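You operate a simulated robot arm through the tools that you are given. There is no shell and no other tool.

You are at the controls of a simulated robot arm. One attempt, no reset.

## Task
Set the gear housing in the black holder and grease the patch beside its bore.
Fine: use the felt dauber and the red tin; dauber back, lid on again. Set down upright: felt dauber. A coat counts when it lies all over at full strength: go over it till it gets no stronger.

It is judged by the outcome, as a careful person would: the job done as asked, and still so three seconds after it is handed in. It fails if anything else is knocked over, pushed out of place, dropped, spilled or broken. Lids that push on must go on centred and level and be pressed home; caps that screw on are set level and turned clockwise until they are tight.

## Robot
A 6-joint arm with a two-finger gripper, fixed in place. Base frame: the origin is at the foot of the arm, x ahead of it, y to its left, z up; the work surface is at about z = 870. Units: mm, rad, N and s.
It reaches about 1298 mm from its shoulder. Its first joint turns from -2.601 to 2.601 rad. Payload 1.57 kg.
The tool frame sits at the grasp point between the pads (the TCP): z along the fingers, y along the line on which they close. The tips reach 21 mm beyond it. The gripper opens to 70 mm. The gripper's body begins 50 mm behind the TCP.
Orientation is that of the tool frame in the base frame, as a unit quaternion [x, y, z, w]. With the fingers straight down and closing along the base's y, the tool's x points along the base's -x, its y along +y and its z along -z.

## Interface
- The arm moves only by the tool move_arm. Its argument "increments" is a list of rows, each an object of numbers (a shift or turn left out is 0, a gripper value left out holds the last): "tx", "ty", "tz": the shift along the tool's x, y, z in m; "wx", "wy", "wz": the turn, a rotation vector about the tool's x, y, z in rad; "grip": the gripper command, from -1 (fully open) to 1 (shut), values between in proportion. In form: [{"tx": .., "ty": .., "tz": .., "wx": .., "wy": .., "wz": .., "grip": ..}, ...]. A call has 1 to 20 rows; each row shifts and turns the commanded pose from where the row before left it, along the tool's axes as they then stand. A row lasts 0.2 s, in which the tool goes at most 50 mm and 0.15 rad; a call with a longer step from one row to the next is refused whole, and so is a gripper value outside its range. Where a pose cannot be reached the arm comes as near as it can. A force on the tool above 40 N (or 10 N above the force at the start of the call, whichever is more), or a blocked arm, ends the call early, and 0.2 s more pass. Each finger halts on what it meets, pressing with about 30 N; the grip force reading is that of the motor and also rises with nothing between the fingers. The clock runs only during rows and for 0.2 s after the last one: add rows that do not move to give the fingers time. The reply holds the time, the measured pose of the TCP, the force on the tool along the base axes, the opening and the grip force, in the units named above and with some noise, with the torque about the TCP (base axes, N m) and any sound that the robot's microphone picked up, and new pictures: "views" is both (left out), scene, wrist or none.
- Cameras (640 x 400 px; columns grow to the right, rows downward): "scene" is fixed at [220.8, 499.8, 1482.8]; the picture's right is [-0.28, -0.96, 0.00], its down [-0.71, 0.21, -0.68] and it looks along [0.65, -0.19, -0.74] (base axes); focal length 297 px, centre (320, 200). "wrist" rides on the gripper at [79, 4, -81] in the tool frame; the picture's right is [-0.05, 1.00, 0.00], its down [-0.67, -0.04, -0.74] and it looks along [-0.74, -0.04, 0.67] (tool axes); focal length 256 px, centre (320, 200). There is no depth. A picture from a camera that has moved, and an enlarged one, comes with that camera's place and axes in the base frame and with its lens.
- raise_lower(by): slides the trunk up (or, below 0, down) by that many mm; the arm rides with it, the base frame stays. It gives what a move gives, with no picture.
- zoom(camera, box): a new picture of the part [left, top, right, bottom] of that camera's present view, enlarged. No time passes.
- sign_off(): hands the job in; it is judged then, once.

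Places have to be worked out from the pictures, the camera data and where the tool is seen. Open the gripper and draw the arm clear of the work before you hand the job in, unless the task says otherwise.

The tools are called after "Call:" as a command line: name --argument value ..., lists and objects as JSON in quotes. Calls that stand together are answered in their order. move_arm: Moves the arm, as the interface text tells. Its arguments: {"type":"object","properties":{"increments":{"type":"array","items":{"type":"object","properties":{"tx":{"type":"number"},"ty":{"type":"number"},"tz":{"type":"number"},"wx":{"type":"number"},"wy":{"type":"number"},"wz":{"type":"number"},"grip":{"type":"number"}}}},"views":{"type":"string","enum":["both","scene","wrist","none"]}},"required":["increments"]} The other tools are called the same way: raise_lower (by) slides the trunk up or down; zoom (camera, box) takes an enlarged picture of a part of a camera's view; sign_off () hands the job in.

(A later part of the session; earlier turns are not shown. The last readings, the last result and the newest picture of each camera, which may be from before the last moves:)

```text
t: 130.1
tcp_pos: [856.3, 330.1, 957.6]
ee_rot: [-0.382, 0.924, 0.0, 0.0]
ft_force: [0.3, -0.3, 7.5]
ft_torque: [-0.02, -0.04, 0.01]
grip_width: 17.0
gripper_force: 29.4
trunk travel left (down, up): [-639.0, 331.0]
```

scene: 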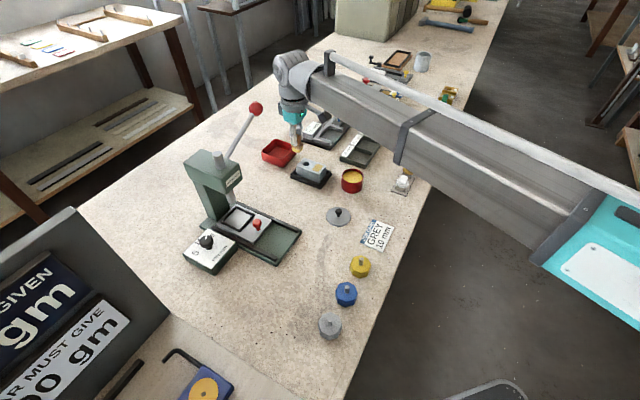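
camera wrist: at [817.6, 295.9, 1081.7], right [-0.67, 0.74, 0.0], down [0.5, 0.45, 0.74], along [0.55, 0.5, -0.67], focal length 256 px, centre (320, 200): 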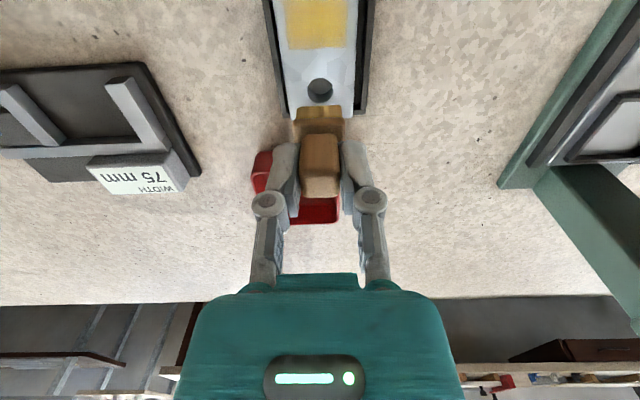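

Contact 7.5 N. Stroke passes from the bore side across the whole patch.

Call:
move_arm --increments '[{"ty": 0.0045}, {"ty": 0.0045}, {"ty": -0.0045}, {"ty": -0.0045}, {"ty": -0.0045}, {"ty": -0.0045}, {"ty": 0.0045}, {"ty": 0.0045}, {"ty": 0.0045}, {"ty": 0.0045}, {"ty": -0.0045}, {"ty": -0.0045}, {"ty": -0.0045}, {"ty": -0.0045}, {"ty": 0.0045}, {"ty": 0.0045}, {}]' --views "none"

Call:
move_arm --increments '[{"tx": 0.004}, {"ty": 0.0045}, {"ty": 0.0045}, {"ty": -0.0045}, {"ty": -0.0045}, {"ty": -0.0045}, {"ty": -0.0045}, {"ty": 0.0045}, {"ty": 0.0045}, {"tx": 0.004}, {"tx": 0.004}, {"ty": 0.0045}, {"ty": 0.0045}, {"ty": -0.0045}, {"ty": -0.0045}, {"ty": -0.0045}, {"ty": -0.0045}, {"ty": 0.0045}, {"ty": 0.0045}, {}]' --views "none"

Call:
move_arm --increments '[{"tx": 0.001}, {"ty": 0.0045}, {"ty": 0.0045}, {"ty": -0.0045}, {"ty": -0.0045}, {"ty": -0.0045}, {"ty": -0.0045}, {"ty": 0.0045}, {"ty": 0.0045}, {"tx": -0.004}, {"tx": -0.004}, {"tx": -0.005}, {}]' --views "none"

Call:
raise_lower --by 42.3

Call:
move_arm --increments '[{"tx": -0.0113}, {"tx": -0.0113}, {}, {}]' --views "wrist"

Call:
zoom --camera "wrist" --box '[275, 0, 365, 75]'

Call:
zoom --camera "wrist" --box '[288, 20, 350, 62]'

```text
t: 133.7
tcp_pos: [857.0, 331.6, 957.3]
ee_rot: [-0.383, 0.924, 0.0, 0.0]
ft_force: [2.9, -2.8, 7.2]
ft_torque: [-0.07, -0.12, 0.02]
grip_width: 16.9
gripper_force: 30.3
trunk travel left (down, up): [-639.0, 331.0]
```

```text
t: 137.9
tcp_pos: [847.1, 323.1, 957.9]
ee_rot: [-0.383, 0.924, 0.001, -0.001]
ft_force: [2.4, -1.5, 5.4]
ft_torque: [-0.07, -0.07, 0.04]
grip_width: 17.3
gripper_force: 30.5
trunk travel left (down, up): [-639.0, 331.0]
```

```text
t: 140.7
tcp_pos: [856.9, 330.3, 957.0]
ee_rot: [-0.383, 0.924, 0.0, 0.0]
ft_force: [-1.7, -0.5, 3.0]
ft_torque: [-0.03, 0.05, 0.01]
grip_width: 17.0
gripper_force: 30.5
trunk travel left (down, up): [-639.0, 331.0]
```

```text
t: 141.5
tcp_pos: [856.8, 330.8, 1000.4]
ee_rot: [-0.382, 0.924, 0.0, 0.0]
ft_force: [0.9, 0.5, -0.3]
ft_torque: [0.02, 0.01, 0.0]
grip_width: 17.2
gripper_force: 30.5
trunk travel left (down, up): [-681.0, 289.0]
```

```text
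t: 142.5
tcp_pos: [874.2, 346.3, 999.9]
ee_rot: [-0.382, 0.924, 0.0, -0.001]
ft_force: [0.8, 0.6, -0.6]
ft_torque: [-0.03, -0.01, 0.01]
grip_width: 17.0
gripper_force: 29.7
trunk travel left (down, up): [-681.0, 289.0]
camera wrist: at [815.2, 291.7, 1081.7], right [-0.67, 0.74, 0.0], down [0.5, 0.45, 0.74], along [0.55, 0.5, -0.67], focal length 256 px, centre (320, 200)
```

wrist: 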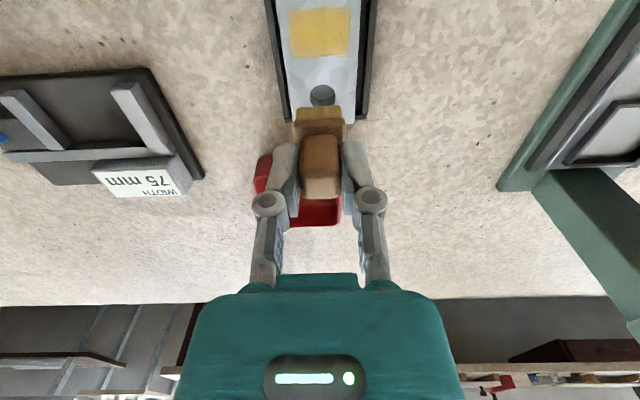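

```text
5.33 times, centred on (320, 38) of wrist
camera zoom: at [815.2, 291.7, 1081.7], right [-0.67, 0.74, 0.0], down [0.5, 0.45, 0.74], along [0.55, 0.5, -0.67], focal length 1365 px, centre (320, 1067)
```

zoom: 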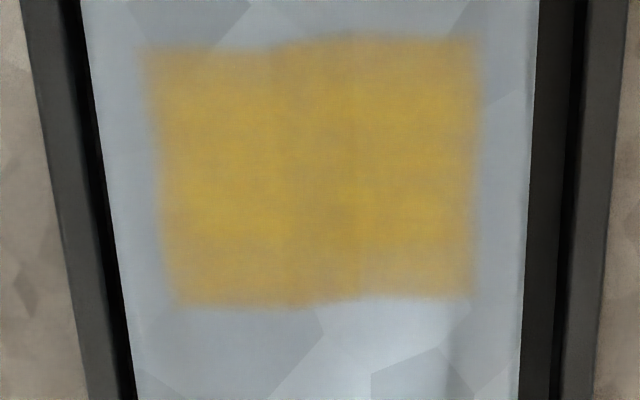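

```text
9.52 times, centred on (319, 41) of wrist
camera zoom: at [815.2, 291.7, 1081.7], right [-0.67, 0.74, 0.0], down [0.5, 0.45, 0.74], along [0.55, 0.5, -0.67], focal length 2438 px, centre (330, 1714)
```

zoom: 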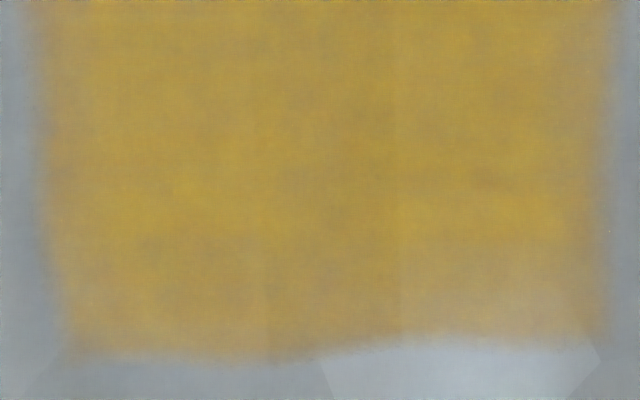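

The strength no longer changes with repeated, firm passes; the residual paler corner coincides with the bright shading that was on the bare metal there. I now carry the dauber back above its original spot ([768.3, 405.6]).

Call:
move_arm --increments '[{"tx": 0.0056, "ty": 0.0207}, {"tx": 0.0079, "ty": 0.0294}, {"tx": 0.0079, "ty": 0.0294}, {"tx": 0.0062, "ty": 0.0232}, {"tx": 0.004, "ty": 0.015}, {}, {}]' --views "wrist"

Call:
zoom --camera "scene" --box '[265, 140, 345, 220]'

```text
t: 144.1
tcp_pos: [767.5, 407.4, 1000.4]
ee_rot: [-0.383, 0.924, 0.0, 0.0]
ft_force: [0.8, 1.2, -1.1]
ft_torque: [-0.01, -0.01, -0.01]
grip_width: 17.0
gripper_force: 30.0
trunk travel left (down, up): [-681.0, 289.0]
camera wrist: at [708.9, 352.3, 1081.7], right [-0.67, 0.74, 0.0], down [0.5, 0.45, 0.74], along [0.55, 0.5, -0.67], focal length 256 px, centre (320, 200)
```

wrist: 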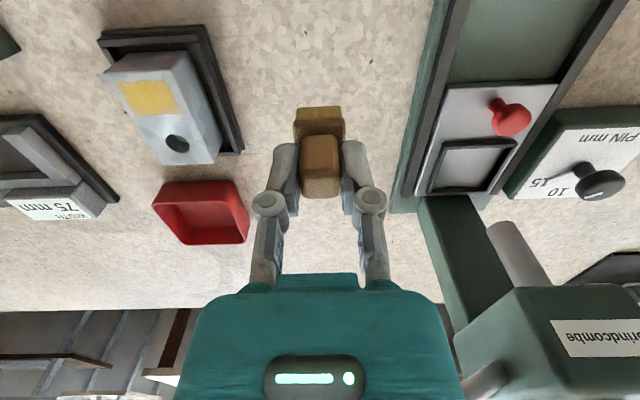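

```text
5.00 times, centred on (305, 180) of scene
camera zoom: at [220.8, 499.8, 1482.8], right [-0.28, -0.96, 0.0], down [-0.71, 0.21, -0.68], along [0.65, -0.19, -0.74], focal length 1487 px, centre (395, 300)
```

zoom: 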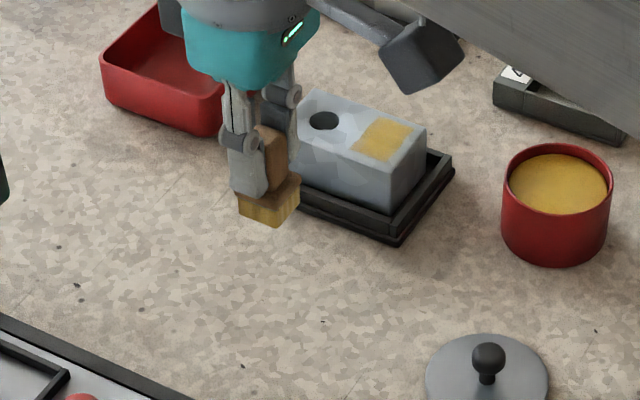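

The dauber hangs level over its spot. I lower 79 mm then step to contact.

Call:
raise_lower --by -79

Call:
raise_lower --by -2

Call:
raise_lower --by -1

```text
t: 145.3
tcp_pos: [767.4, 407.4, 921.0]
ee_rot: [-0.383, 0.924, 0.0, 0.0]
ft_force: [-0.2, 0.0, -0.5]
ft_torque: [-0.01, -0.01, 0.02]
grip_width: 17.1
gripper_force: 29.8
trunk travel left (down, up): [-602.0, 368.0]
```

```text
t: 145.8
tcp_pos: [767.2, 406.8, 919.5]
ee_rot: [-0.383, 0.924, 0.0, 0.001]
ft_force: [0.1, -0.8, 0.0]
ft_torque: [0.0, -0.02, -0.03]
grip_width: 16.9
gripper_force: 30.3
trunk travel left (down, up): [-600.0, 370.0]
```

```text
t: 146.3
tcp_pos: [766.5, 406.4, 918.6]
ee_rot: [-0.383, 0.924, 0.0, 0.001]
ft_force: [0.4, 0.4, 0.6]
ft_torque: [-0.01, 0.03, 0.02]
grip_width: 17.2
gripper_force: 30.1
trunk travel left (down, up): [-599.0, 371.0]
```

No contact yet; a further 1 mm and 0.7 mm step.

Call:
raise_lower --by -1

Call:
raise_lower --by -0.7

```text
t: 146.8
tcp_pos: [768.1, 406.8, 916.5]
ee_rot: [-0.382, 0.924, 0.0, 0.0]
ft_force: [0.1, -0.3, 0.7]
ft_torque: [0.0, -0.02, 0.02]
grip_width: 17.2
gripper_force: 30.4
trunk travel left (down, up): [-598.0, 372.0]
```

```text
t: 147.3
tcp_pos: [766.6, 406.6, 916.2]
ee_rot: [-0.383, 0.924, 0.0, 0.0]
ft_force: [-0.5, -0.3, -0.1]
ft_torque: [0.02, 0.0, 0.0]
grip_width: 16.9
gripper_force: 29.8
trunk travel left (down, up): [-597.0, 373.0]
```

Almost there; stepping 0.6 mm more.

Call:
raise_lower --by -0.6

Call:
raise_lower --by -0.6

Call:
zoom --camera "scene" --box '[275, 170, 325, 215]'

```text
t: 147.8
tcp_pos: [767.4, 406.2, 915.7]
ee_rot: [-0.383, 0.924, 0.0, 0.0]
ft_force: [1.3, 0.5, 4.9]
ft_torque: [0.01, -0.05, 0.01]
grip_width: 17.1
gripper_force: 30.3
trunk travel left (down, up): [-597.0, 373.0]
```

```text
t: 148.4
tcp_pos: [766.8, 406.6, 915.4]
ee_rot: [-0.383, 0.924, 0.0, 0.0]
ft_force: [4.2, 2.2, 13.1]
ft_torque: [0.09, -0.13, 0.01]
grip_width: 17.1
gripper_force: 29.9
trunk travel left (down, up): [-596.0, 374.0]
```

```text
8.89 times, centred on (300, 192) of scene
camera zoom: at [220.8, 499.8, 1482.8], right [-0.28, -0.96, 0.0], down [-0.71, 0.21, -0.68], along [0.65, -0.19, -0.74], focal length 2643 px, centre (498, 267)
```

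zoom: 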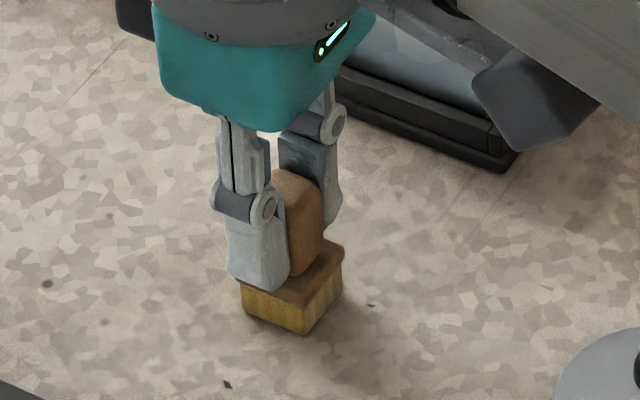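

The felt is on the bench (13 N). I relieve 0.8 mm, open to 40 mm, and raise straight up.

Call:
raise_lower --by 0.8

Call:
move_arm --increments '[{"grip": -0.14}, {}, {}]' --views "none"

Call:
raise_lower --by 90

Call:
zoom --camera "scene" --box '[270, 150, 370, 230]'

Call:
zoom --camera "wrist" --box '[240, 60, 400, 220]'

```text
t: 148.9
tcp_pos: [767.1, 406.0, 914.7]
ee_rot: [-0.383, 0.924, 0.0, 0.0]
ft_force: [2.2, 1.6, 4.2]
ft_torque: [0.07, -0.09, 0.04]
grip_width: 17.2
gripper_force: 30.2
trunk travel left (down, up): [-597.0, 373.0]
```

```text
t: 149.7
tcp_pos: [767.1, 407.1, 915.2]
ee_rot: [-0.383, 0.924, 0.0, 0.0]
ft_force: [-0.4, 0.0, -0.8]
ft_torque: [-0.01, -0.01, -0.01]
grip_width: 40.1
gripper_force: 0.1
trunk travel left (down, up): [-597.0, 373.0]
```

```text
t: 150.9
tcp_pos: [766.8, 407.6, 1006.1]
ee_rot: [-0.383, 0.924, 0.0, 0.0]
ft_force: [0.3, -0.5, 0.8]
ft_torque: [-0.01, 0.01, 0.02]
grip_width: 40.2
gripper_force: 0.1
trunk travel left (down, up): [-687.0, 283.0]
```

```text
5.00 times, centred on (320, 190) of scene
camera zoom: at [220.8, 499.8, 1482.8], right [-0.28, -0.96, 0.0], down [-0.71, 0.21, -0.68], along [0.65, -0.19, -0.74], focal length 1487 px, centre (320, 250)
```

zoom: 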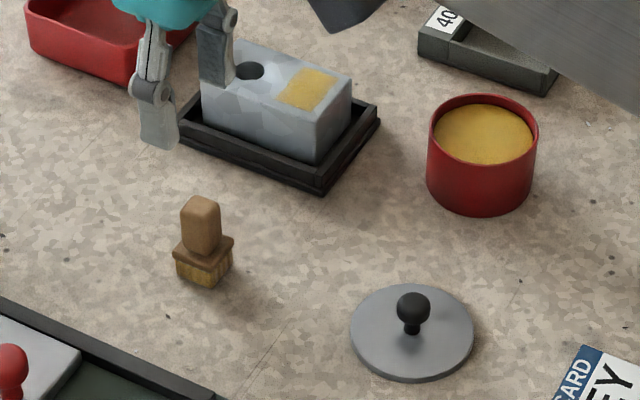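

```text
2.50 times, centred on (320, 140) of wrist
camera zoom: at [709.0, 352.3, 1087.6], right [-0.67, 0.74, 0.0], down [0.5, 0.45, 0.74], along [0.55, 0.5, -0.67], focal length 640 px, centre (320, 350)
```

zoom: 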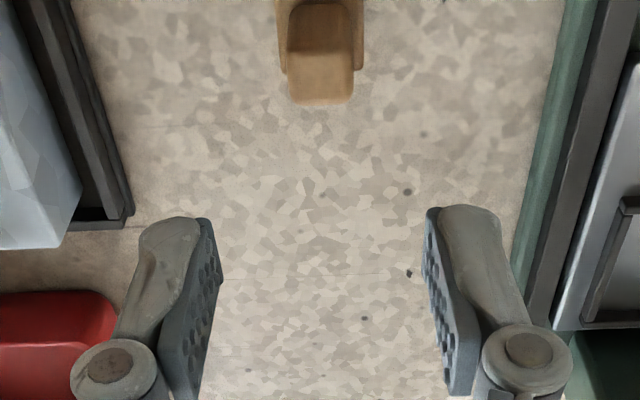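

The dauber stands upright where it was. Now I go back over the lid's knob at ~[690, 309.5].

Call:
move_arm --increments '[{"tx": 0.0307, "ty": -0.0032}, {"tx": 0.0307, "ty": -0.0032}, {"tx": 0.0307, "ty": -0.0032}, {"tx": 0.0306, "ty": -0.0032}, {}, {}]' --views "none"

Call:
raise_lower --by -65

Call:
move_arm --increments '[{}]'

Call:
zoom --camera "wrist" --box '[240, 40, 400, 200]'

Call:
zoom --camera "wrist" --box '[0, 60, 220, 240]'

```text
t: 152.3
tcp_pos: [688.6, 311.6, 1006.3]
ee_rot: [-0.383, 0.924, 0.0, 0.0]
ft_force: [-0.3, 0.8, 0.1]
ft_torque: [-0.01, 0.03, -0.02]
grip_width: 39.8
gripper_force: 0.0
trunk travel left (down, up): [-687.0, 283.0]
```

```text
t: 153.4
tcp_pos: [688.2, 312.9, 941.3]
ee_rot: [-0.383, 0.924, 0.0, 0.001]
ft_force: [1.1, 0.1, 0.0]
ft_torque: [-0.04, -0.01, 0.0]
grip_width: 39.9
gripper_force: 0.0
trunk travel left (down, up): [-622.0, 348.0]
```

```text
t: 153.8
tcp_pos: [688.2, 313.1, 940.5]
ee_rot: [-0.383, 0.924, 0.001, 0.0]
ft_force: [0.3, 0.5, -0.6]
ft_torque: [-0.01, -0.01, -0.03]
grip_width: 40.0
gripper_force: 0.0
trunk travel left (down, up): [-622.0, 348.0]
camera wrist: at [630.1, 257.7, 1022.7], right [-0.67, 0.74, 0.0], down [0.5, 0.45, 0.74], along [0.55, 0.5, -0.67], focal length 256 px, centre (320, 200)
```

scene: 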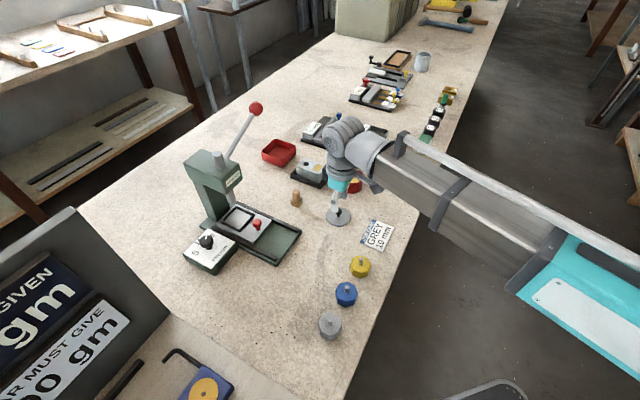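
wrist: 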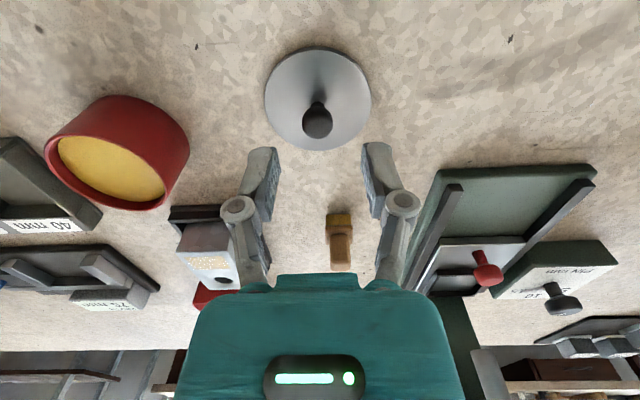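

```text
2.50 times, centred on (320, 120) of wrist
camera zoom: at [630.1, 257.7, 1022.7], right [-0.67, 0.74, 0.0], down [0.5, 0.45, 0.74], along [0.55, 0.5, -0.67], focal length 640 px, centre (320, 400)
```

zoom: 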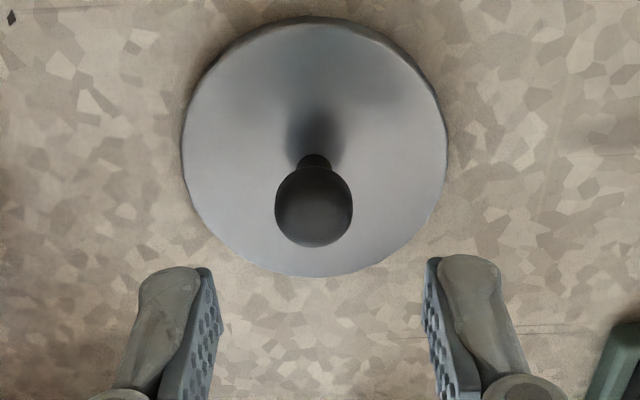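

```text
2.22 times, centred on (110, 150) of wrist
camera zoom: at [630.1, 257.7, 1022.7], right [-0.67, 0.74, 0.0], down [0.5, 0.45, 0.74], along [0.55, 0.5, -0.67], focal length 569 px, centre (787, 311)
```

zoom: 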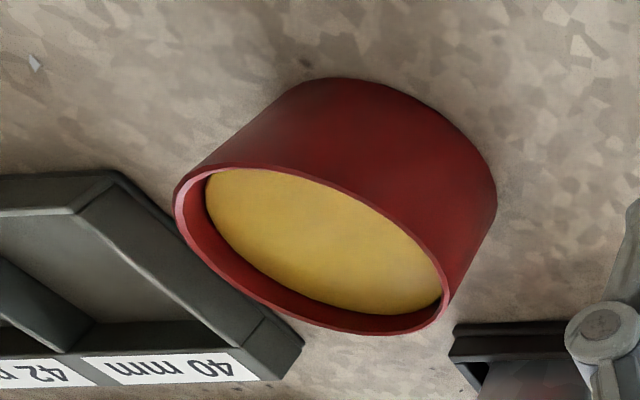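

The lid's ball knob is at about [687, 307, 898]; I shift ~4 mm to centre on it, then lower to TCP≈901.5 and grip.

Call:
move_arm --increments '[{"tx": 0.0039, "ty": -0.0013}, {}]' --views "none"

Call:
raise_lower --by -39

Call:
move_arm --increments '[{}]' --views "wrist"

Call:
zoom --camera "wrist" --box '[240, 60, 400, 220]'

```text
t: 154.4
tcp_pos: [686.7, 309.4, 939.1]
ee_rot: [-0.383, 0.924, 0.0, 0.0]
ft_force: [-0.1, -0.1, 0.5]
ft_torque: [0.01, 0.02, 0.01]
grip_width: 39.9
gripper_force: 0.1
trunk travel left (down, up): [-622.0, 348.0]
```

```text
t: 155.2
tcp_pos: [686.8, 309.8, 902.2]
ee_rot: [-0.382, 0.924, 0.0, -0.001]
ft_force: [-0.5, -0.2, 0.0]
ft_torque: [0.0, -0.01, 0.01]
grip_width: 40.0
gripper_force: 0.1
trunk travel left (down, up): [-583.0, 387.0]
```

```text
t: 155.6
tcp_pos: [686.1, 308.7, 900.9]
ee_rot: [-0.383, 0.924, 0.0, 0.0]
ft_force: [-0.5, -0.4, -0.1]
ft_torque: [-0.02, 0.01, 0.05]
grip_width: 40.1
gripper_force: 0.1
trunk travel left (down, up): [-583.0, 387.0]
camera wrist: at [628.3, 254.8, 983.7], right [-0.67, 0.74, 0.0], down [0.5, 0.45, 0.74], along [0.55, 0.5, -0.67], focal length 256 px, centre (320, 200)
```

wrist: 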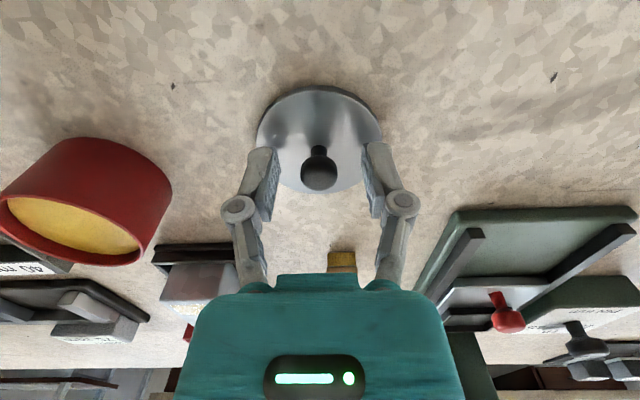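

```text
2.50 times, centred on (320, 140) of wrist
camera zoom: at [628.3, 254.8, 983.7], right [-0.67, 0.74, 0.0], down [0.5, 0.45, 0.74], along [0.55, 0.5, -0.67], focal length 640 px, centre (320, 350)
```

zoom: 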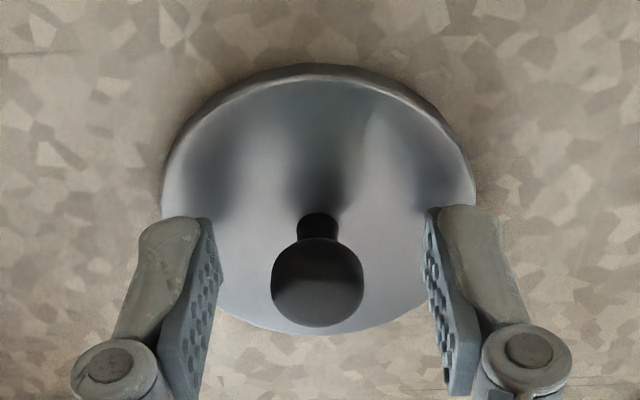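

The knob is well within the pads (offset ~2 mm along the finger width). Closing on it.

Call:
move_arm --increments '[{"tx": 0.0015, "grip": 1}, {}, {}, {}]' --views "wrist"

Call:
raise_lower --by 5

Call:
zoom --camera "scene" --box '[310, 180, 370, 230]'

```text
t: 156.6
tcp_pos: [685.7, 309.3, 901.8]
ee_rot: [-0.383, 0.924, 0.0, 0.0]
ft_force: [-0.1, 0.1, 0.7]
ft_torque: [0.02, 0.01, -0.01]
grip_width: 15.1
gripper_force: 29.8
trunk travel left (down, up): [-583.0, 387.0]
camera wrist: at [626.6, 254.1, 983.8], right [-0.67, 0.74, 0.0], down [0.5, 0.45, 0.74], along [0.55, 0.5, -0.67], focal length 256 px, centre (320, 200)
```

wrist: 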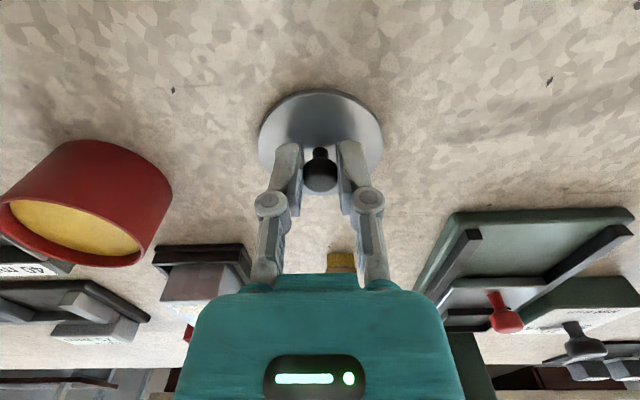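

```text
t: 157.1
tcp_pos: [683.7, 308.9, 906.9]
ee_rot: [-0.382, 0.924, 0.0, 0.0]
ft_force: [0.4, 0.1, -0.2]
ft_torque: [0.01, 0.0, -0.01]
grip_width: 15.2
gripper_force: 29.5
trunk travel left (down, up): [-588.0, 382.0]
```

```text
8.00 times, centred on (340, 205) of scene
camera zoom: at [220.8, 499.8, 1482.8], right [-0.28, -0.96, 0.0], down [-0.71, 0.21, -0.68], along [0.65, -0.19, -0.74], focal length 2379 px, centre (160, 160)
```

zoom: 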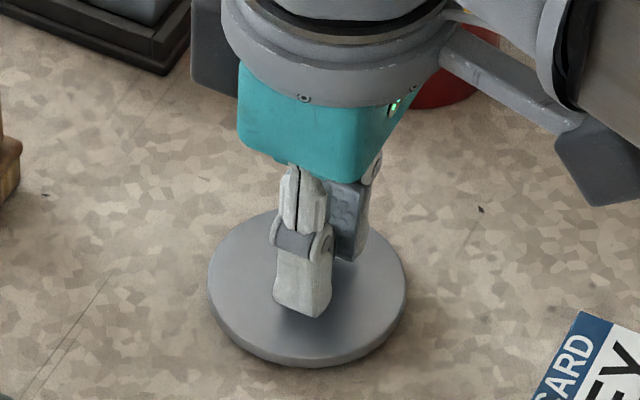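

The lid is gripped level. I lift it clear (95 mm) and carry it above the tin.

Call:
raise_lower --by 90

Call:
move_arm --increments '[{}]' --views "wrist"

Call:
zoom --camera "wrist" --box '[240, 60, 400, 220]'

Call:
zoom --camera "wrist" --box '[80, 30, 260, 180]'

```text
t: 158.4
tcp_pos: [684.7, 309.3, 995.9]
ee_rot: [-0.383, 0.924, 0.0, 0.0]
ft_force: [0.4, 0.3, -0.1]
ft_torque: [0.03, 0.01, 0.0]
grip_width: 15.4
gripper_force: 29.9
trunk travel left (down, up): [-678.0, 292.0]
```

```text
t: 158.8
tcp_pos: [685.0, 308.9, 997.2]
ee_rot: [-0.383, 0.924, 0.0, 0.0]
ft_force: [-0.1, 0.1, -0.6]
ft_torque: [-0.04, -0.02, 0.01]
grip_width: 15.2
gripper_force: 29.7
trunk travel left (down, up): [-678.0, 292.0]
camera wrist: at [626.7, 254.2, 1078.7], right [-0.67, 0.74, 0.0], down [0.5, 0.45, 0.74], along [0.55, 0.5, -0.67], focal length 256 px, centre (320, 200)
```

wrist: 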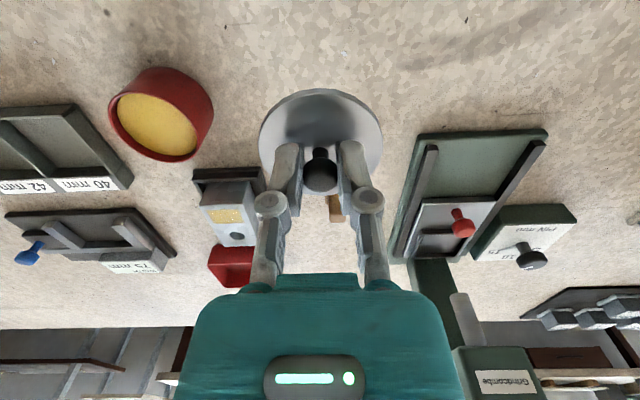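

```text
2.50 times, centred on (320, 140) of wrist
camera zoom: at [626.7, 254.2, 1078.7], right [-0.67, 0.74, 0.0], down [0.5, 0.45, 0.74], along [0.55, 0.5, -0.67], focal length 640 px, centre (320, 350)
```

zoom: 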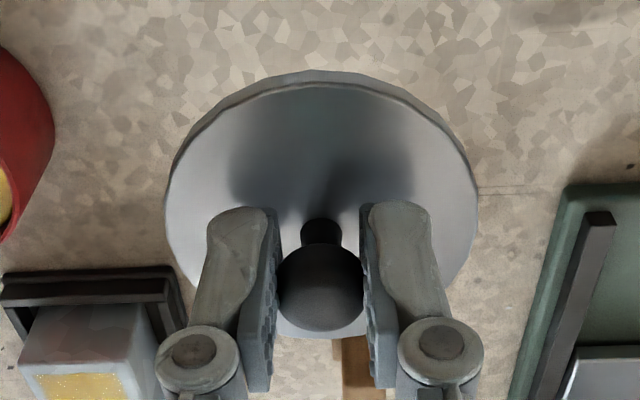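

```text
2.67 times, centred on (170, 105) of wrist
camera zoom: at [626.7, 254.2, 1078.7], right [-0.67, 0.74, 0.0], down [0.5, 0.45, 0.74], along [0.55, 0.5, -0.67], focal length 683 px, centre (720, 453)
```

zoom: 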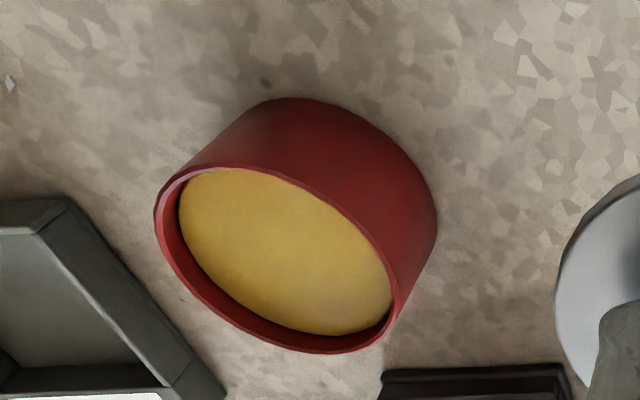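

Re-working the geometry: the ball is ~10 mm below the TCP, and the lid centre sits ~5 mm ahead of it, so for the tin centre (s 724.4, q −391.9) the TCP target is about [785.7, 231.9]. I move there at height.

Call:
move_arm --increments '[{"tx": -0.0025, "ty": -0.0175}, {"tx": -0.0043, "ty": -0.0302}, {"tx": -0.0043, "ty": -0.0302}, {"tx": -0.0043, "ty": -0.0302}, {"tx": -0.0023, "ty": -0.0161}, {}, {}]' --views "none"

Call:
raise_lower --by -40

Call:
move_arm --increments '[{}]'

Call:
zoom --camera "scene" --box '[320, 150, 380, 200]'

Call:
zoom --camera "wrist" --box '[240, 40, 400, 200]'

```text
t: 160.4
tcp_pos: [785.3, 232.6, 997.0]
ee_rot: [-0.382, 0.924, 0.0, 0.0]
ft_force: [1.4, 1.5, -1.2]
ft_torque: [0.0, 0.0, -0.02]
grip_width: 15.3
gripper_force: 30.2
trunk travel left (down, up): [-678.0, 292.0]
```

```text
t: 161.2
tcp_pos: [784.4, 232.6, 956.9]
ee_rot: [-0.383, 0.924, 0.0, 0.0]
ft_force: [-0.3, -0.9, -0.6]
ft_torque: [0.05, 0.0, 0.0]
grip_width: 15.3
gripper_force: 30.1
trunk travel left (down, up): [-638.0, 332.0]
```

```text
t: 161.6
tcp_pos: [785.1, 233.0, 956.7]
ee_rot: [-0.383, 0.924, 0.0, 0.0]
ft_force: [-0.2, 0.9, 0.2]
ft_torque: [0.02, -0.02, 0.03]
grip_width: 15.4
gripper_force: 29.9
trunk travel left (down, up): [-638.0, 332.0]
camera wrist: at [726.8, 177.9, 1038.7], right [-0.67, 0.74, 0.0], down [0.5, 0.45, 0.74], along [0.55, 0.5, -0.67], focal length 256 px, centre (320, 200)
```

scene: 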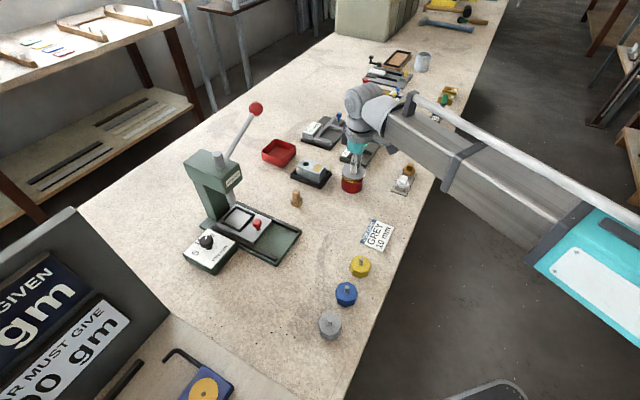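
wrist: 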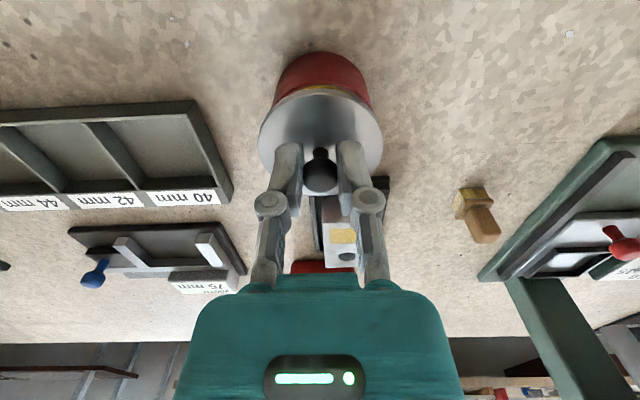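

```text
8.00 times, centred on (350, 175) of scene
camera zoom: at [220.8, 499.8, 1482.8], right [-0.28, -0.96, 0.0], down [-0.71, 0.21, -0.68], along [0.65, -0.19, -0.74], focal length 2379 px, centre (80, 400)
```

zoom: 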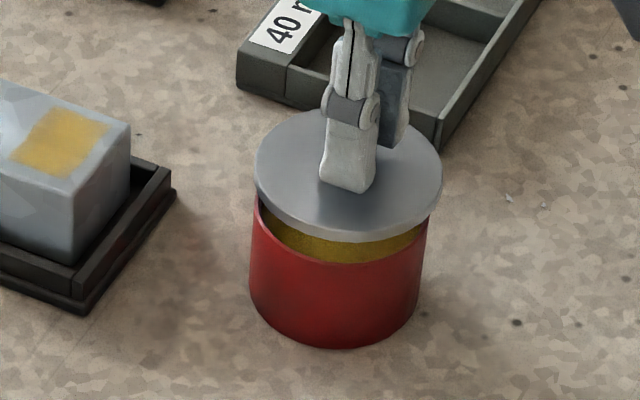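

```text
2.50 times, centred on (320, 120) of wrist
camera zoom: at [726.8, 177.9, 1038.7], right [-0.67, 0.74, 0.0], down [0.5, 0.45, 0.74], along [0.55, 0.5, -0.67], focal length 640 px, centre (320, 400)
```

zoom: 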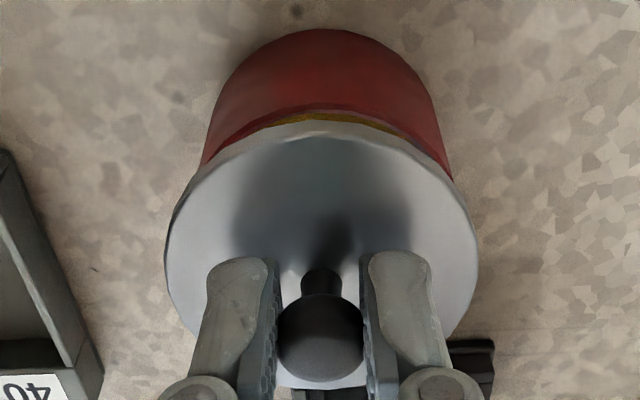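

Scene and wrist views both suggest the lid needs ~1.5 mm forward along the long axis and ~1.2 mm in +tool-y. I correct and lower 9 mm to hover just above the rim, then re-check.

Call:
move_arm --increments '[{"tx": -0.0015, "ty": 0.0012}, {}]' --views "none"

Call:
raise_lower --by -9

Call:
zoom --camera "scene" --box '[325, 155, 375, 195]'

Call:
zoom --camera "wrist" --box '[240, 40, 400, 200]'

```text
t: 162.2
tcp_pos: [785.2, 234.4, 955.6]
ee_rot: [-0.383, 0.924, 0.0, 0.0]
ft_force: [-0.1, 1.2, 0.2]
ft_torque: [0.02, 0.0, 0.0]
grip_width: 15.3
gripper_force: 29.9
trunk travel left (down, up): [-638.0, 332.0]
```

```text
t: 162.8
tcp_pos: [785.4, 234.1, 947.7]
ee_rot: [-0.383, 0.924, 0.0, 0.001]
ft_force: [0.0, 0.0, 0.0]
ft_torque: [0.01, 0.01, -0.01]
grip_width: 15.1
gripper_force: 30.0
trunk travel left (down, up): [-629.0, 341.0]
```

```text
10.00 times, centred on (350, 175) of scene
camera zoom: at [220.8, 499.8, 1482.8], right [-0.28, -0.96, 0.0], down [-0.71, 0.21, -0.68], along [0.65, -0.19, -0.74], focal length 2973 px, centre (20, 450)
```

zoom: 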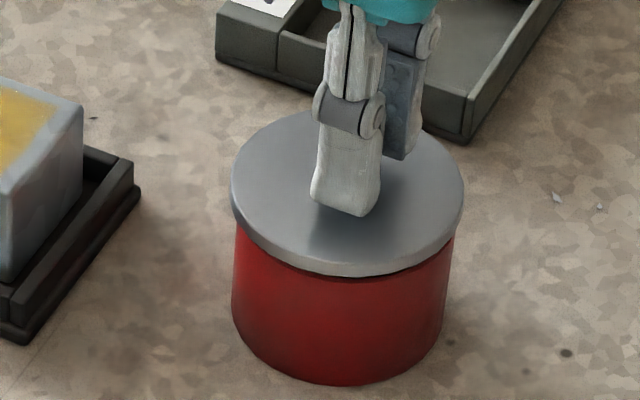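

```text
2.50 times, centred on (320, 120) of wrist
camera zoom: at [727.3, 179.5, 1029.7], right [-0.67, 0.74, 0.0], down [0.5, 0.45, 0.74], along [0.55, 0.5, -0.67], focal length 640 px, centre (320, 400)
```

zoom: 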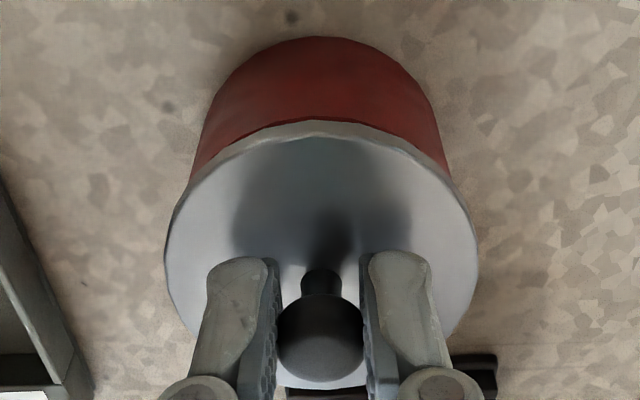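

Comparing with the images of the originally seated lid, the lid should go back ~1 mm along the long axis and 0.5 mm sideways. I apply that and lower to just touch.

Call:
move_arm --increments '[{"tx": 0.0011, "ty": -0.0005}, {}]' --views "none"

Call:
raise_lower --by -2

Call:
zoom --camera "scene" --box '[325, 155, 375, 195]'

Call:
zoom --camera "wrist" --box '[240, 40, 400, 200]'

```text
t: 163.4
tcp_pos: [785.1, 233.3, 946.9]
ee_rot: [-0.382, 0.924, 0.0, 0.0]
ft_force: [-0.5, 0.5, -1.1]
ft_torque: [-0.01, 0.02, -0.01]
grip_width: 15.3
gripper_force: 29.8
trunk travel left (down, up): [-629.0, 341.0]
```

```text
t: 163.9
tcp_pos: [784.7, 232.8, 946.3]
ee_rot: [-0.383, 0.924, -0.001, 0.0]
ft_force: [0.2, 0.6, -0.3]
ft_torque: [0.01, -0.01, 0.0]
grip_width: 15.0
gripper_force: 30.0
trunk travel left (down, up): [-627.0, 343.0]
```

```text
10.00 times, centred on (350, 175) of scene
camera zoom: at [220.8, 499.8, 1482.8], right [-0.28, -0.96, 0.0], down [-0.71, 0.21, -0.68], along [0.65, -0.19, -0.74], focal length 2973 px, centre (20, 450)
```

zoom: 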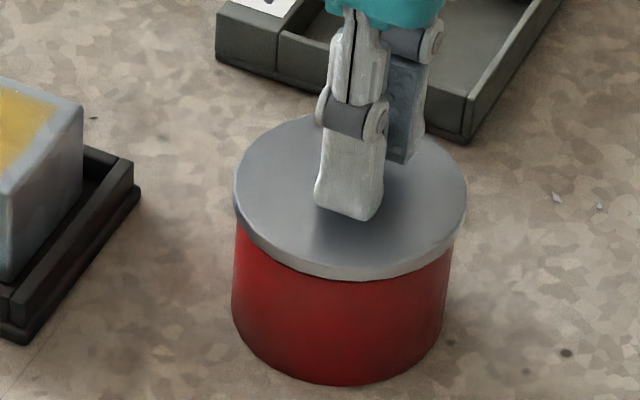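

```text
2.50 times, centred on (320, 120) of wrist
camera zoom: at [727.4, 178.4, 1027.7], right [-0.67, 0.74, 0.0], down [0.5, 0.45, 0.74], along [0.55, 0.5, -0.67], focal length 640 px, centre (320, 400)
```

zoom: 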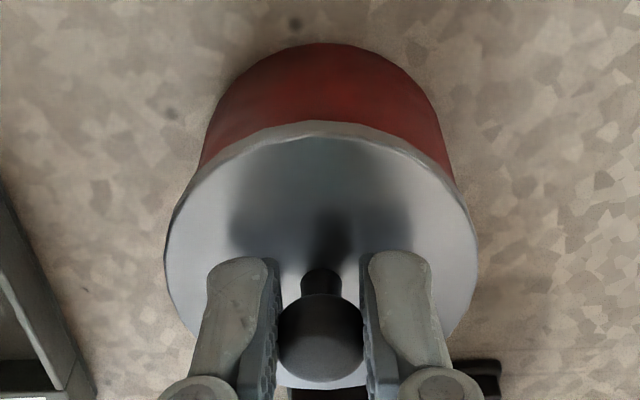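

The lid now lines up with its original seated image position. I lower in 1 mm steps, monitoring force.

Call:
raise_lower --by -1

Call:
raise_lower --by -0.7

Call:
raise_lower --by -0.7

```text
t: 164.4
tcp_pos: [786.2, 233.0, 944.2]
ee_rot: [-0.383, 0.924, 0.0, 0.0]
ft_force: [0.3, 0.4, 0.4]
ft_torque: [-0.01, -0.02, 0.02]
grip_width: 15.2
gripper_force: 30.3
trunk travel left (down, up): [-626.0, 344.0]
```

```text
t: 164.9
tcp_pos: [784.3, 232.5, 943.9]
ee_rot: [-0.384, 0.924, 0.001, 0.0]
ft_force: [0.2, -0.7, -1.0]
ft_torque: [0.03, 0.01, -0.01]
grip_width: 15.3
gripper_force: 30.2
trunk travel left (down, up): [-625.0, 345.0]
```

```text
t: 165.4
tcp_pos: [784.6, 232.7, 943.3]
ee_rot: [-0.383, 0.924, 0.001, 0.0]
ft_force: [-0.4, 1.0, 1.1]
ft_torque: [0.01, -0.03, 0.03]
grip_width: 15.3
gripper_force: 29.8
trunk travel left (down, up): [-625.0, 345.0]
```

Still nearly free at TCP≈943.3. Continuing with 0.7 mm steps.

Call:
raise_lower --by -0.7

Call:
raise_lower --by -0.7

Call:
raise_lower --by -0.7

```text
t: 165.9
tcp_pos: [785.2, 233.4, 942.9]
ee_rot: [-0.383, 0.924, 0.001, 0.001]
ft_force: [2.7, 1.0, 11.8]
ft_torque: [0.04, -0.05, -0.02]
grip_width: 15.3
gripper_force: 29.8
trunk travel left (down, up): [-624.0, 346.0]
```

```text
t: 166.5
tcp_pos: [785.3, 231.9, 942.9]
ee_rot: [-0.383, 0.924, 0.0, 0.001]
ft_force: [6.7, 3.2, 23.4]
ft_torque: [0.12, -0.2, -0.01]
grip_width: 15.4
gripper_force: 30.2
trunk travel left (down, up): [-623.0, 347.0]
```

```text
t: 167.0
tcp_pos: [785.1, 232.5, 942.9]
ee_rot: [-0.383, 0.924, 0.0, 0.001]
ft_force: [10.6, 3.2, 27.8]
ft_torque: [0.12, -0.21, 0.0]
grip_width: 15.6
gripper_force: 29.8
trunk travel left (down, up): [-623.0, 347.0]
```

The lid is on the rim with ~28 N; no snap heard yet. I check its seating visually before pressing it home.

Call:
zoom --camera "scene" --box '[325, 155, 375, 195]'

Call:
zoom --camera "wrist" --box '[240, 40, 400, 200]'

```text
10.00 times, centred on (350, 175) of scene
camera zoom: at [220.8, 499.8, 1482.8], right [-0.28, -0.96, 0.0], down [-0.71, 0.21, -0.68], along [0.65, -0.19, -0.74], focal length 2973 px, centre (20, 450)
```

zoom: 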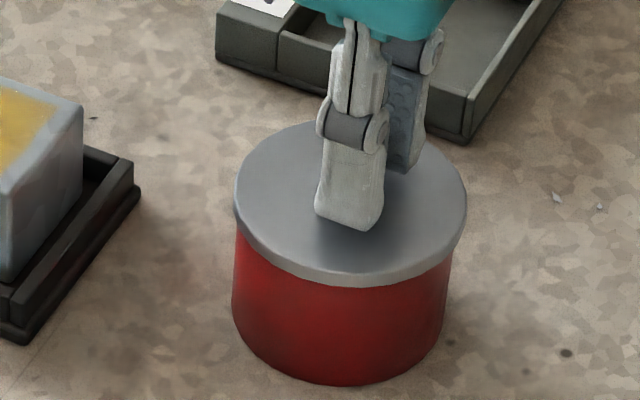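

```text
2.50 times, centred on (320, 120) of wrist
camera zoom: at [726.5, 178.2, 1024.3], right [-0.67, 0.74, 0.0], down [0.49, 0.45, 0.75], along [0.56, 0.5, -0.67], focal length 640 px, centre (320, 400)
```

zoom: 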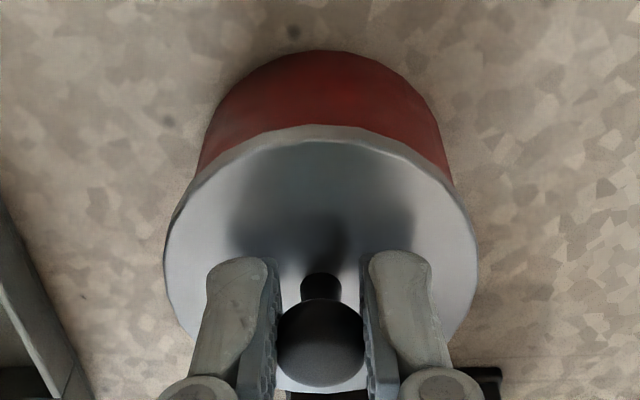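

It is centred and level. I press a bit more through the grip to see if it snaps home.

Call:
raise_lower --by -0.8

Call:
raise_lower --by -0.8

```text
t: 167.5
tcp_pos: [784.5, 232.0, 941.9]
ee_rot: [-0.383, 0.924, 0.001, 0.0]
ft_force: [8.8, 2.1, 25.7]
ft_torque: [0.12, -0.19, -0.02]
grip_width: 15.2
gripper_force: 30.2
trunk travel left (down, up): [-622.0, 348.0]
```

```text
t: 168.0
tcp_pos: [784.5, 232.6, 940.8]
ee_rot: [-0.383, 0.924, 0.0, 0.001]
ft_force: [7.7, 0.5, 26.6]
ft_torque: [0.1, -0.2, -0.01]
grip_width: 15.2
gripper_force: 29.9
trunk travel left (down, up): [-621.0, 349.0]
```

The grip slips at ~26 N, so I'll release the knob, raise, close the fingers and press from the top of the knob instead.

Call:
raise_lower --by 2

Call:
move_arm --increments '[{"grip": -0.14}, {}, {}]' --views "none"

Call:
raise_lower --by 45

Call:
move_arm --increments '[{}]'

Call:
zoom --camera "wrist" --box '[240, 40, 400, 200]'

Call:
zoom --camera "scene" --box '[325, 155, 375, 195]'

```text
t: 168.5
tcp_pos: [784.6, 232.1, 941.5]
ee_rot: [-0.383, 0.924, 0.001, -0.001]
ft_force: [-0.7, 0.8, -0.8]
ft_torque: [0.01, -0.02, -0.02]
grip_width: 15.4
gripper_force: 29.8
trunk travel left (down, up): [-623.0, 347.0]
```

```text
t: 169.3
tcp_pos: [785.4, 232.7, 941.5]
ee_rot: [-0.383, 0.924, -0.001, 0.0]
ft_force: [-0.8, 0.0, 0.7]
ft_torque: [-0.01, 0.02, -0.02]
grip_width: 39.9
gripper_force: 0.1
trunk travel left (down, up): [-623.0, 347.0]
heard: snap
```

```text
t: 170.2
tcp_pos: [786.7, 232.8, 986.3]
ee_rot: [-0.382, 0.924, 0.0, 0.0]
ft_force: [0.7, -0.2, -0.7]
ft_torque: [-0.01, 0.02, 0.0]
grip_width: 39.7
gripper_force: 0.0
trunk travel left (down, up): [-668.0, 302.0]
```

```text
t: 170.6
tcp_pos: [786.2, 233.6, 987.4]
ee_rot: [-0.383, 0.924, 0.001, 0.0]
ft_force: [-0.7, 0.4, -0.2]
ft_torque: [0.02, 0.01, 0.03]
grip_width: 40.0
gripper_force: 0.0
trunk travel left (down, up): [-668.0, 302.0]
camera wrist: at [727.4, 178.4, 1068.6], right [-0.67, 0.74, 0.0], down [0.5, 0.45, 0.74], along [0.55, 0.5, -0.67], focal length 256 px, centre (320, 200)
```

scene: 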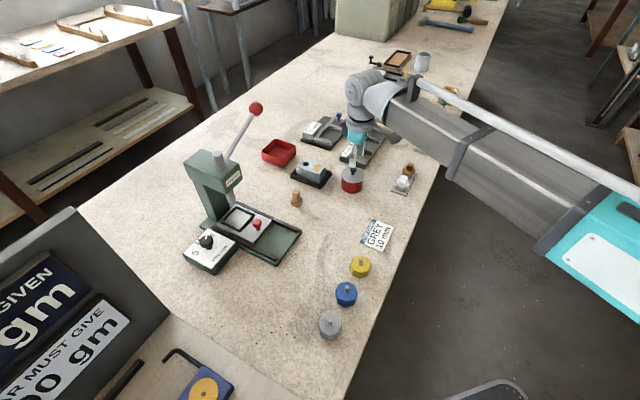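
wrist: 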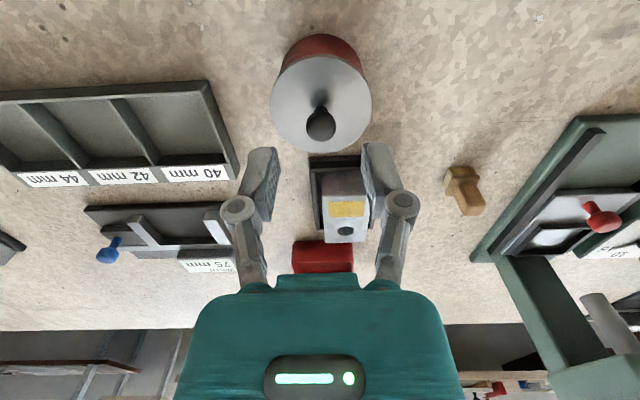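

```text
2.50 times, centred on (320, 120) of wrist
camera zoom: at [727.4, 178.4, 1068.6], right [-0.67, 0.74, 0.0], down [0.5, 0.45, 0.74], along [0.55, 0.5, -0.67], focal length 640 px, centre (320, 400)
```

zoom: 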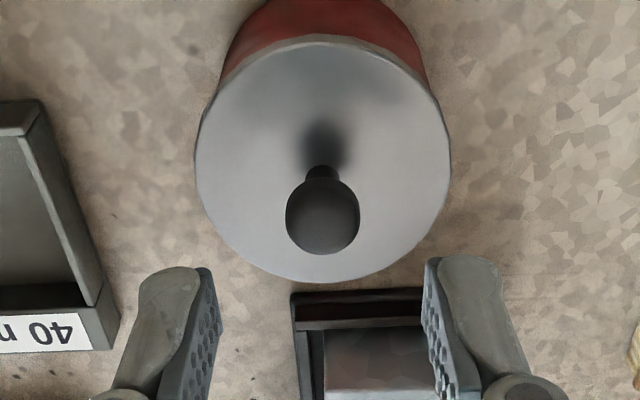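

```text
10.00 times, centred on (350, 175) of scene
camera zoom: at [220.8, 499.8, 1482.8], right [-0.28, -0.96, 0.0], down [-0.71, 0.21, -0.68], along [0.65, -0.19, -0.74], focal length 2973 px, centre (20, 450)
```

zoom: 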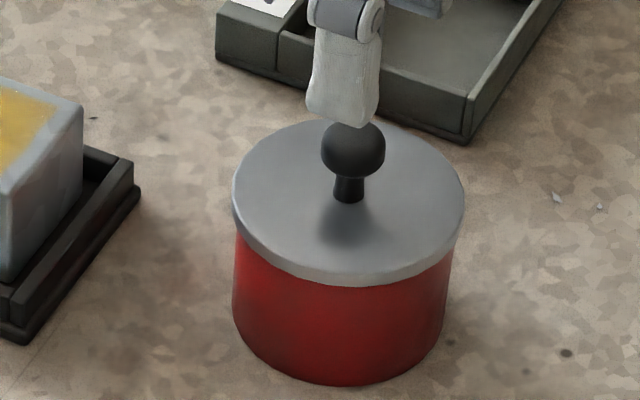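

A snap was heard as I released – the lid has seated, level and centred in both views. To be sure it's home, I'll press straight down on the knob with closed fingers, centred over it.

Call:
move_arm --increments '[{"tx": -0.0047, "grip": 1}, {}, {}, {}]' --views "none"

Call:
raise_lower --by -20

Call:
move_arm --increments '[{}]'

Call:
zoom --camera "wrist" --box '[240, 60, 400, 220]'

Call:
zoom --camera "scene" --box '[325, 150, 375, 190]'

```text
t: 171.6
tcp_pos: [788.3, 236.0, 986.3]
ee_rot: [-0.383, 0.924, 0.001, 0.0]
ft_force: [-0.1, 0.0, 0.9]
ft_torque: [0.02, 0.03, 0.06]
grip_width: 0.2
gripper_force: 29.4
trunk travel left (down, up): [-668.0, 302.0]
```

```text
t: 172.3
tcp_pos: [789.2, 237.7, 966.8]
ee_rot: [-0.383, 0.924, 0.0, 0.0]
ft_force: [-0.7, 0.7, 0.3]
ft_torque: [0.02, 0.01, 0.03]
grip_width: 0.2
gripper_force: 29.1
trunk travel left (down, up): [-648.0, 322.0]
```

```text
t: 172.7
tcp_pos: [789.2, 237.0, 966.9]
ee_rot: [-0.383, 0.924, 0.0, 0.0]
ft_force: [-0.2, -0.1, -0.1]
ft_torque: [0.02, -0.01, -0.02]
grip_width: 0.0
gripper_force: 28.4
trunk travel left (down, up): [-648.0, 322.0]
camera wrist: at [730.3, 181.9, 1048.6], right [-0.67, 0.74, 0.0], down [0.5, 0.45, 0.74], along [0.55, 0.5, -0.67], focal length 256 px, centre (320, 200)
```

scene: 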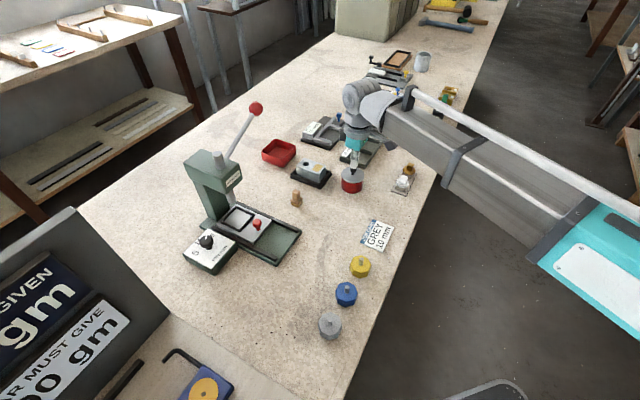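
wrist: 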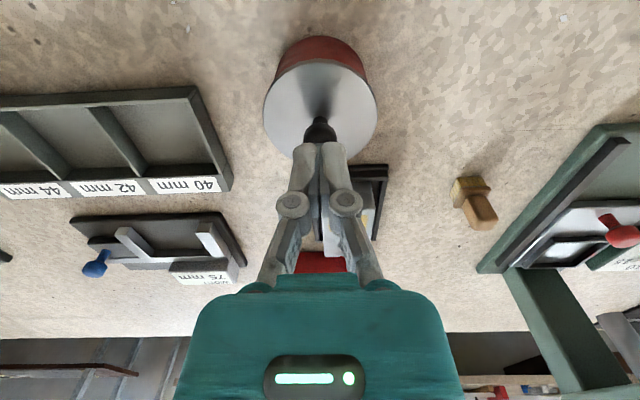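

```text
2.50 times, centred on (320, 140) of wrist
camera zoom: at [730.3, 181.9, 1048.6], right [-0.67, 0.74, 0.0], down [0.5, 0.45, 0.74], along [0.55, 0.5, -0.67], focal length 640 px, centre (320, 350)
```

zoom: 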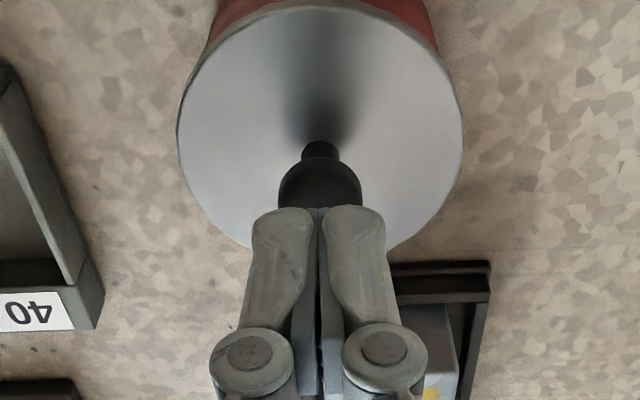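

```text
10.00 times, centred on (350, 170) of scene
camera zoom: at [220.8, 499.8, 1482.8], right [-0.28, -0.96, 0.0], down [-0.71, 0.21, -0.68], along [0.65, -0.19, -0.74], focal length 2973 px, centre (20, 500)
```

zoom: 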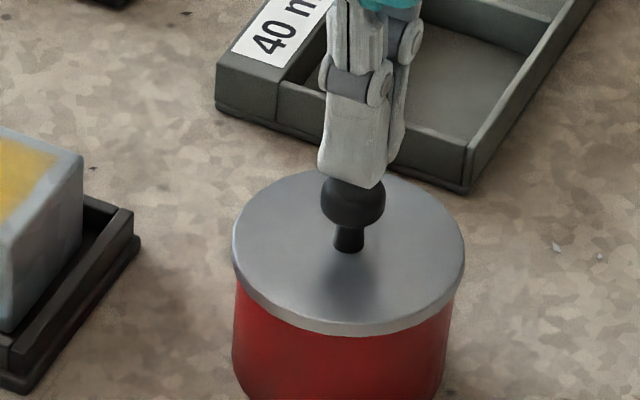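

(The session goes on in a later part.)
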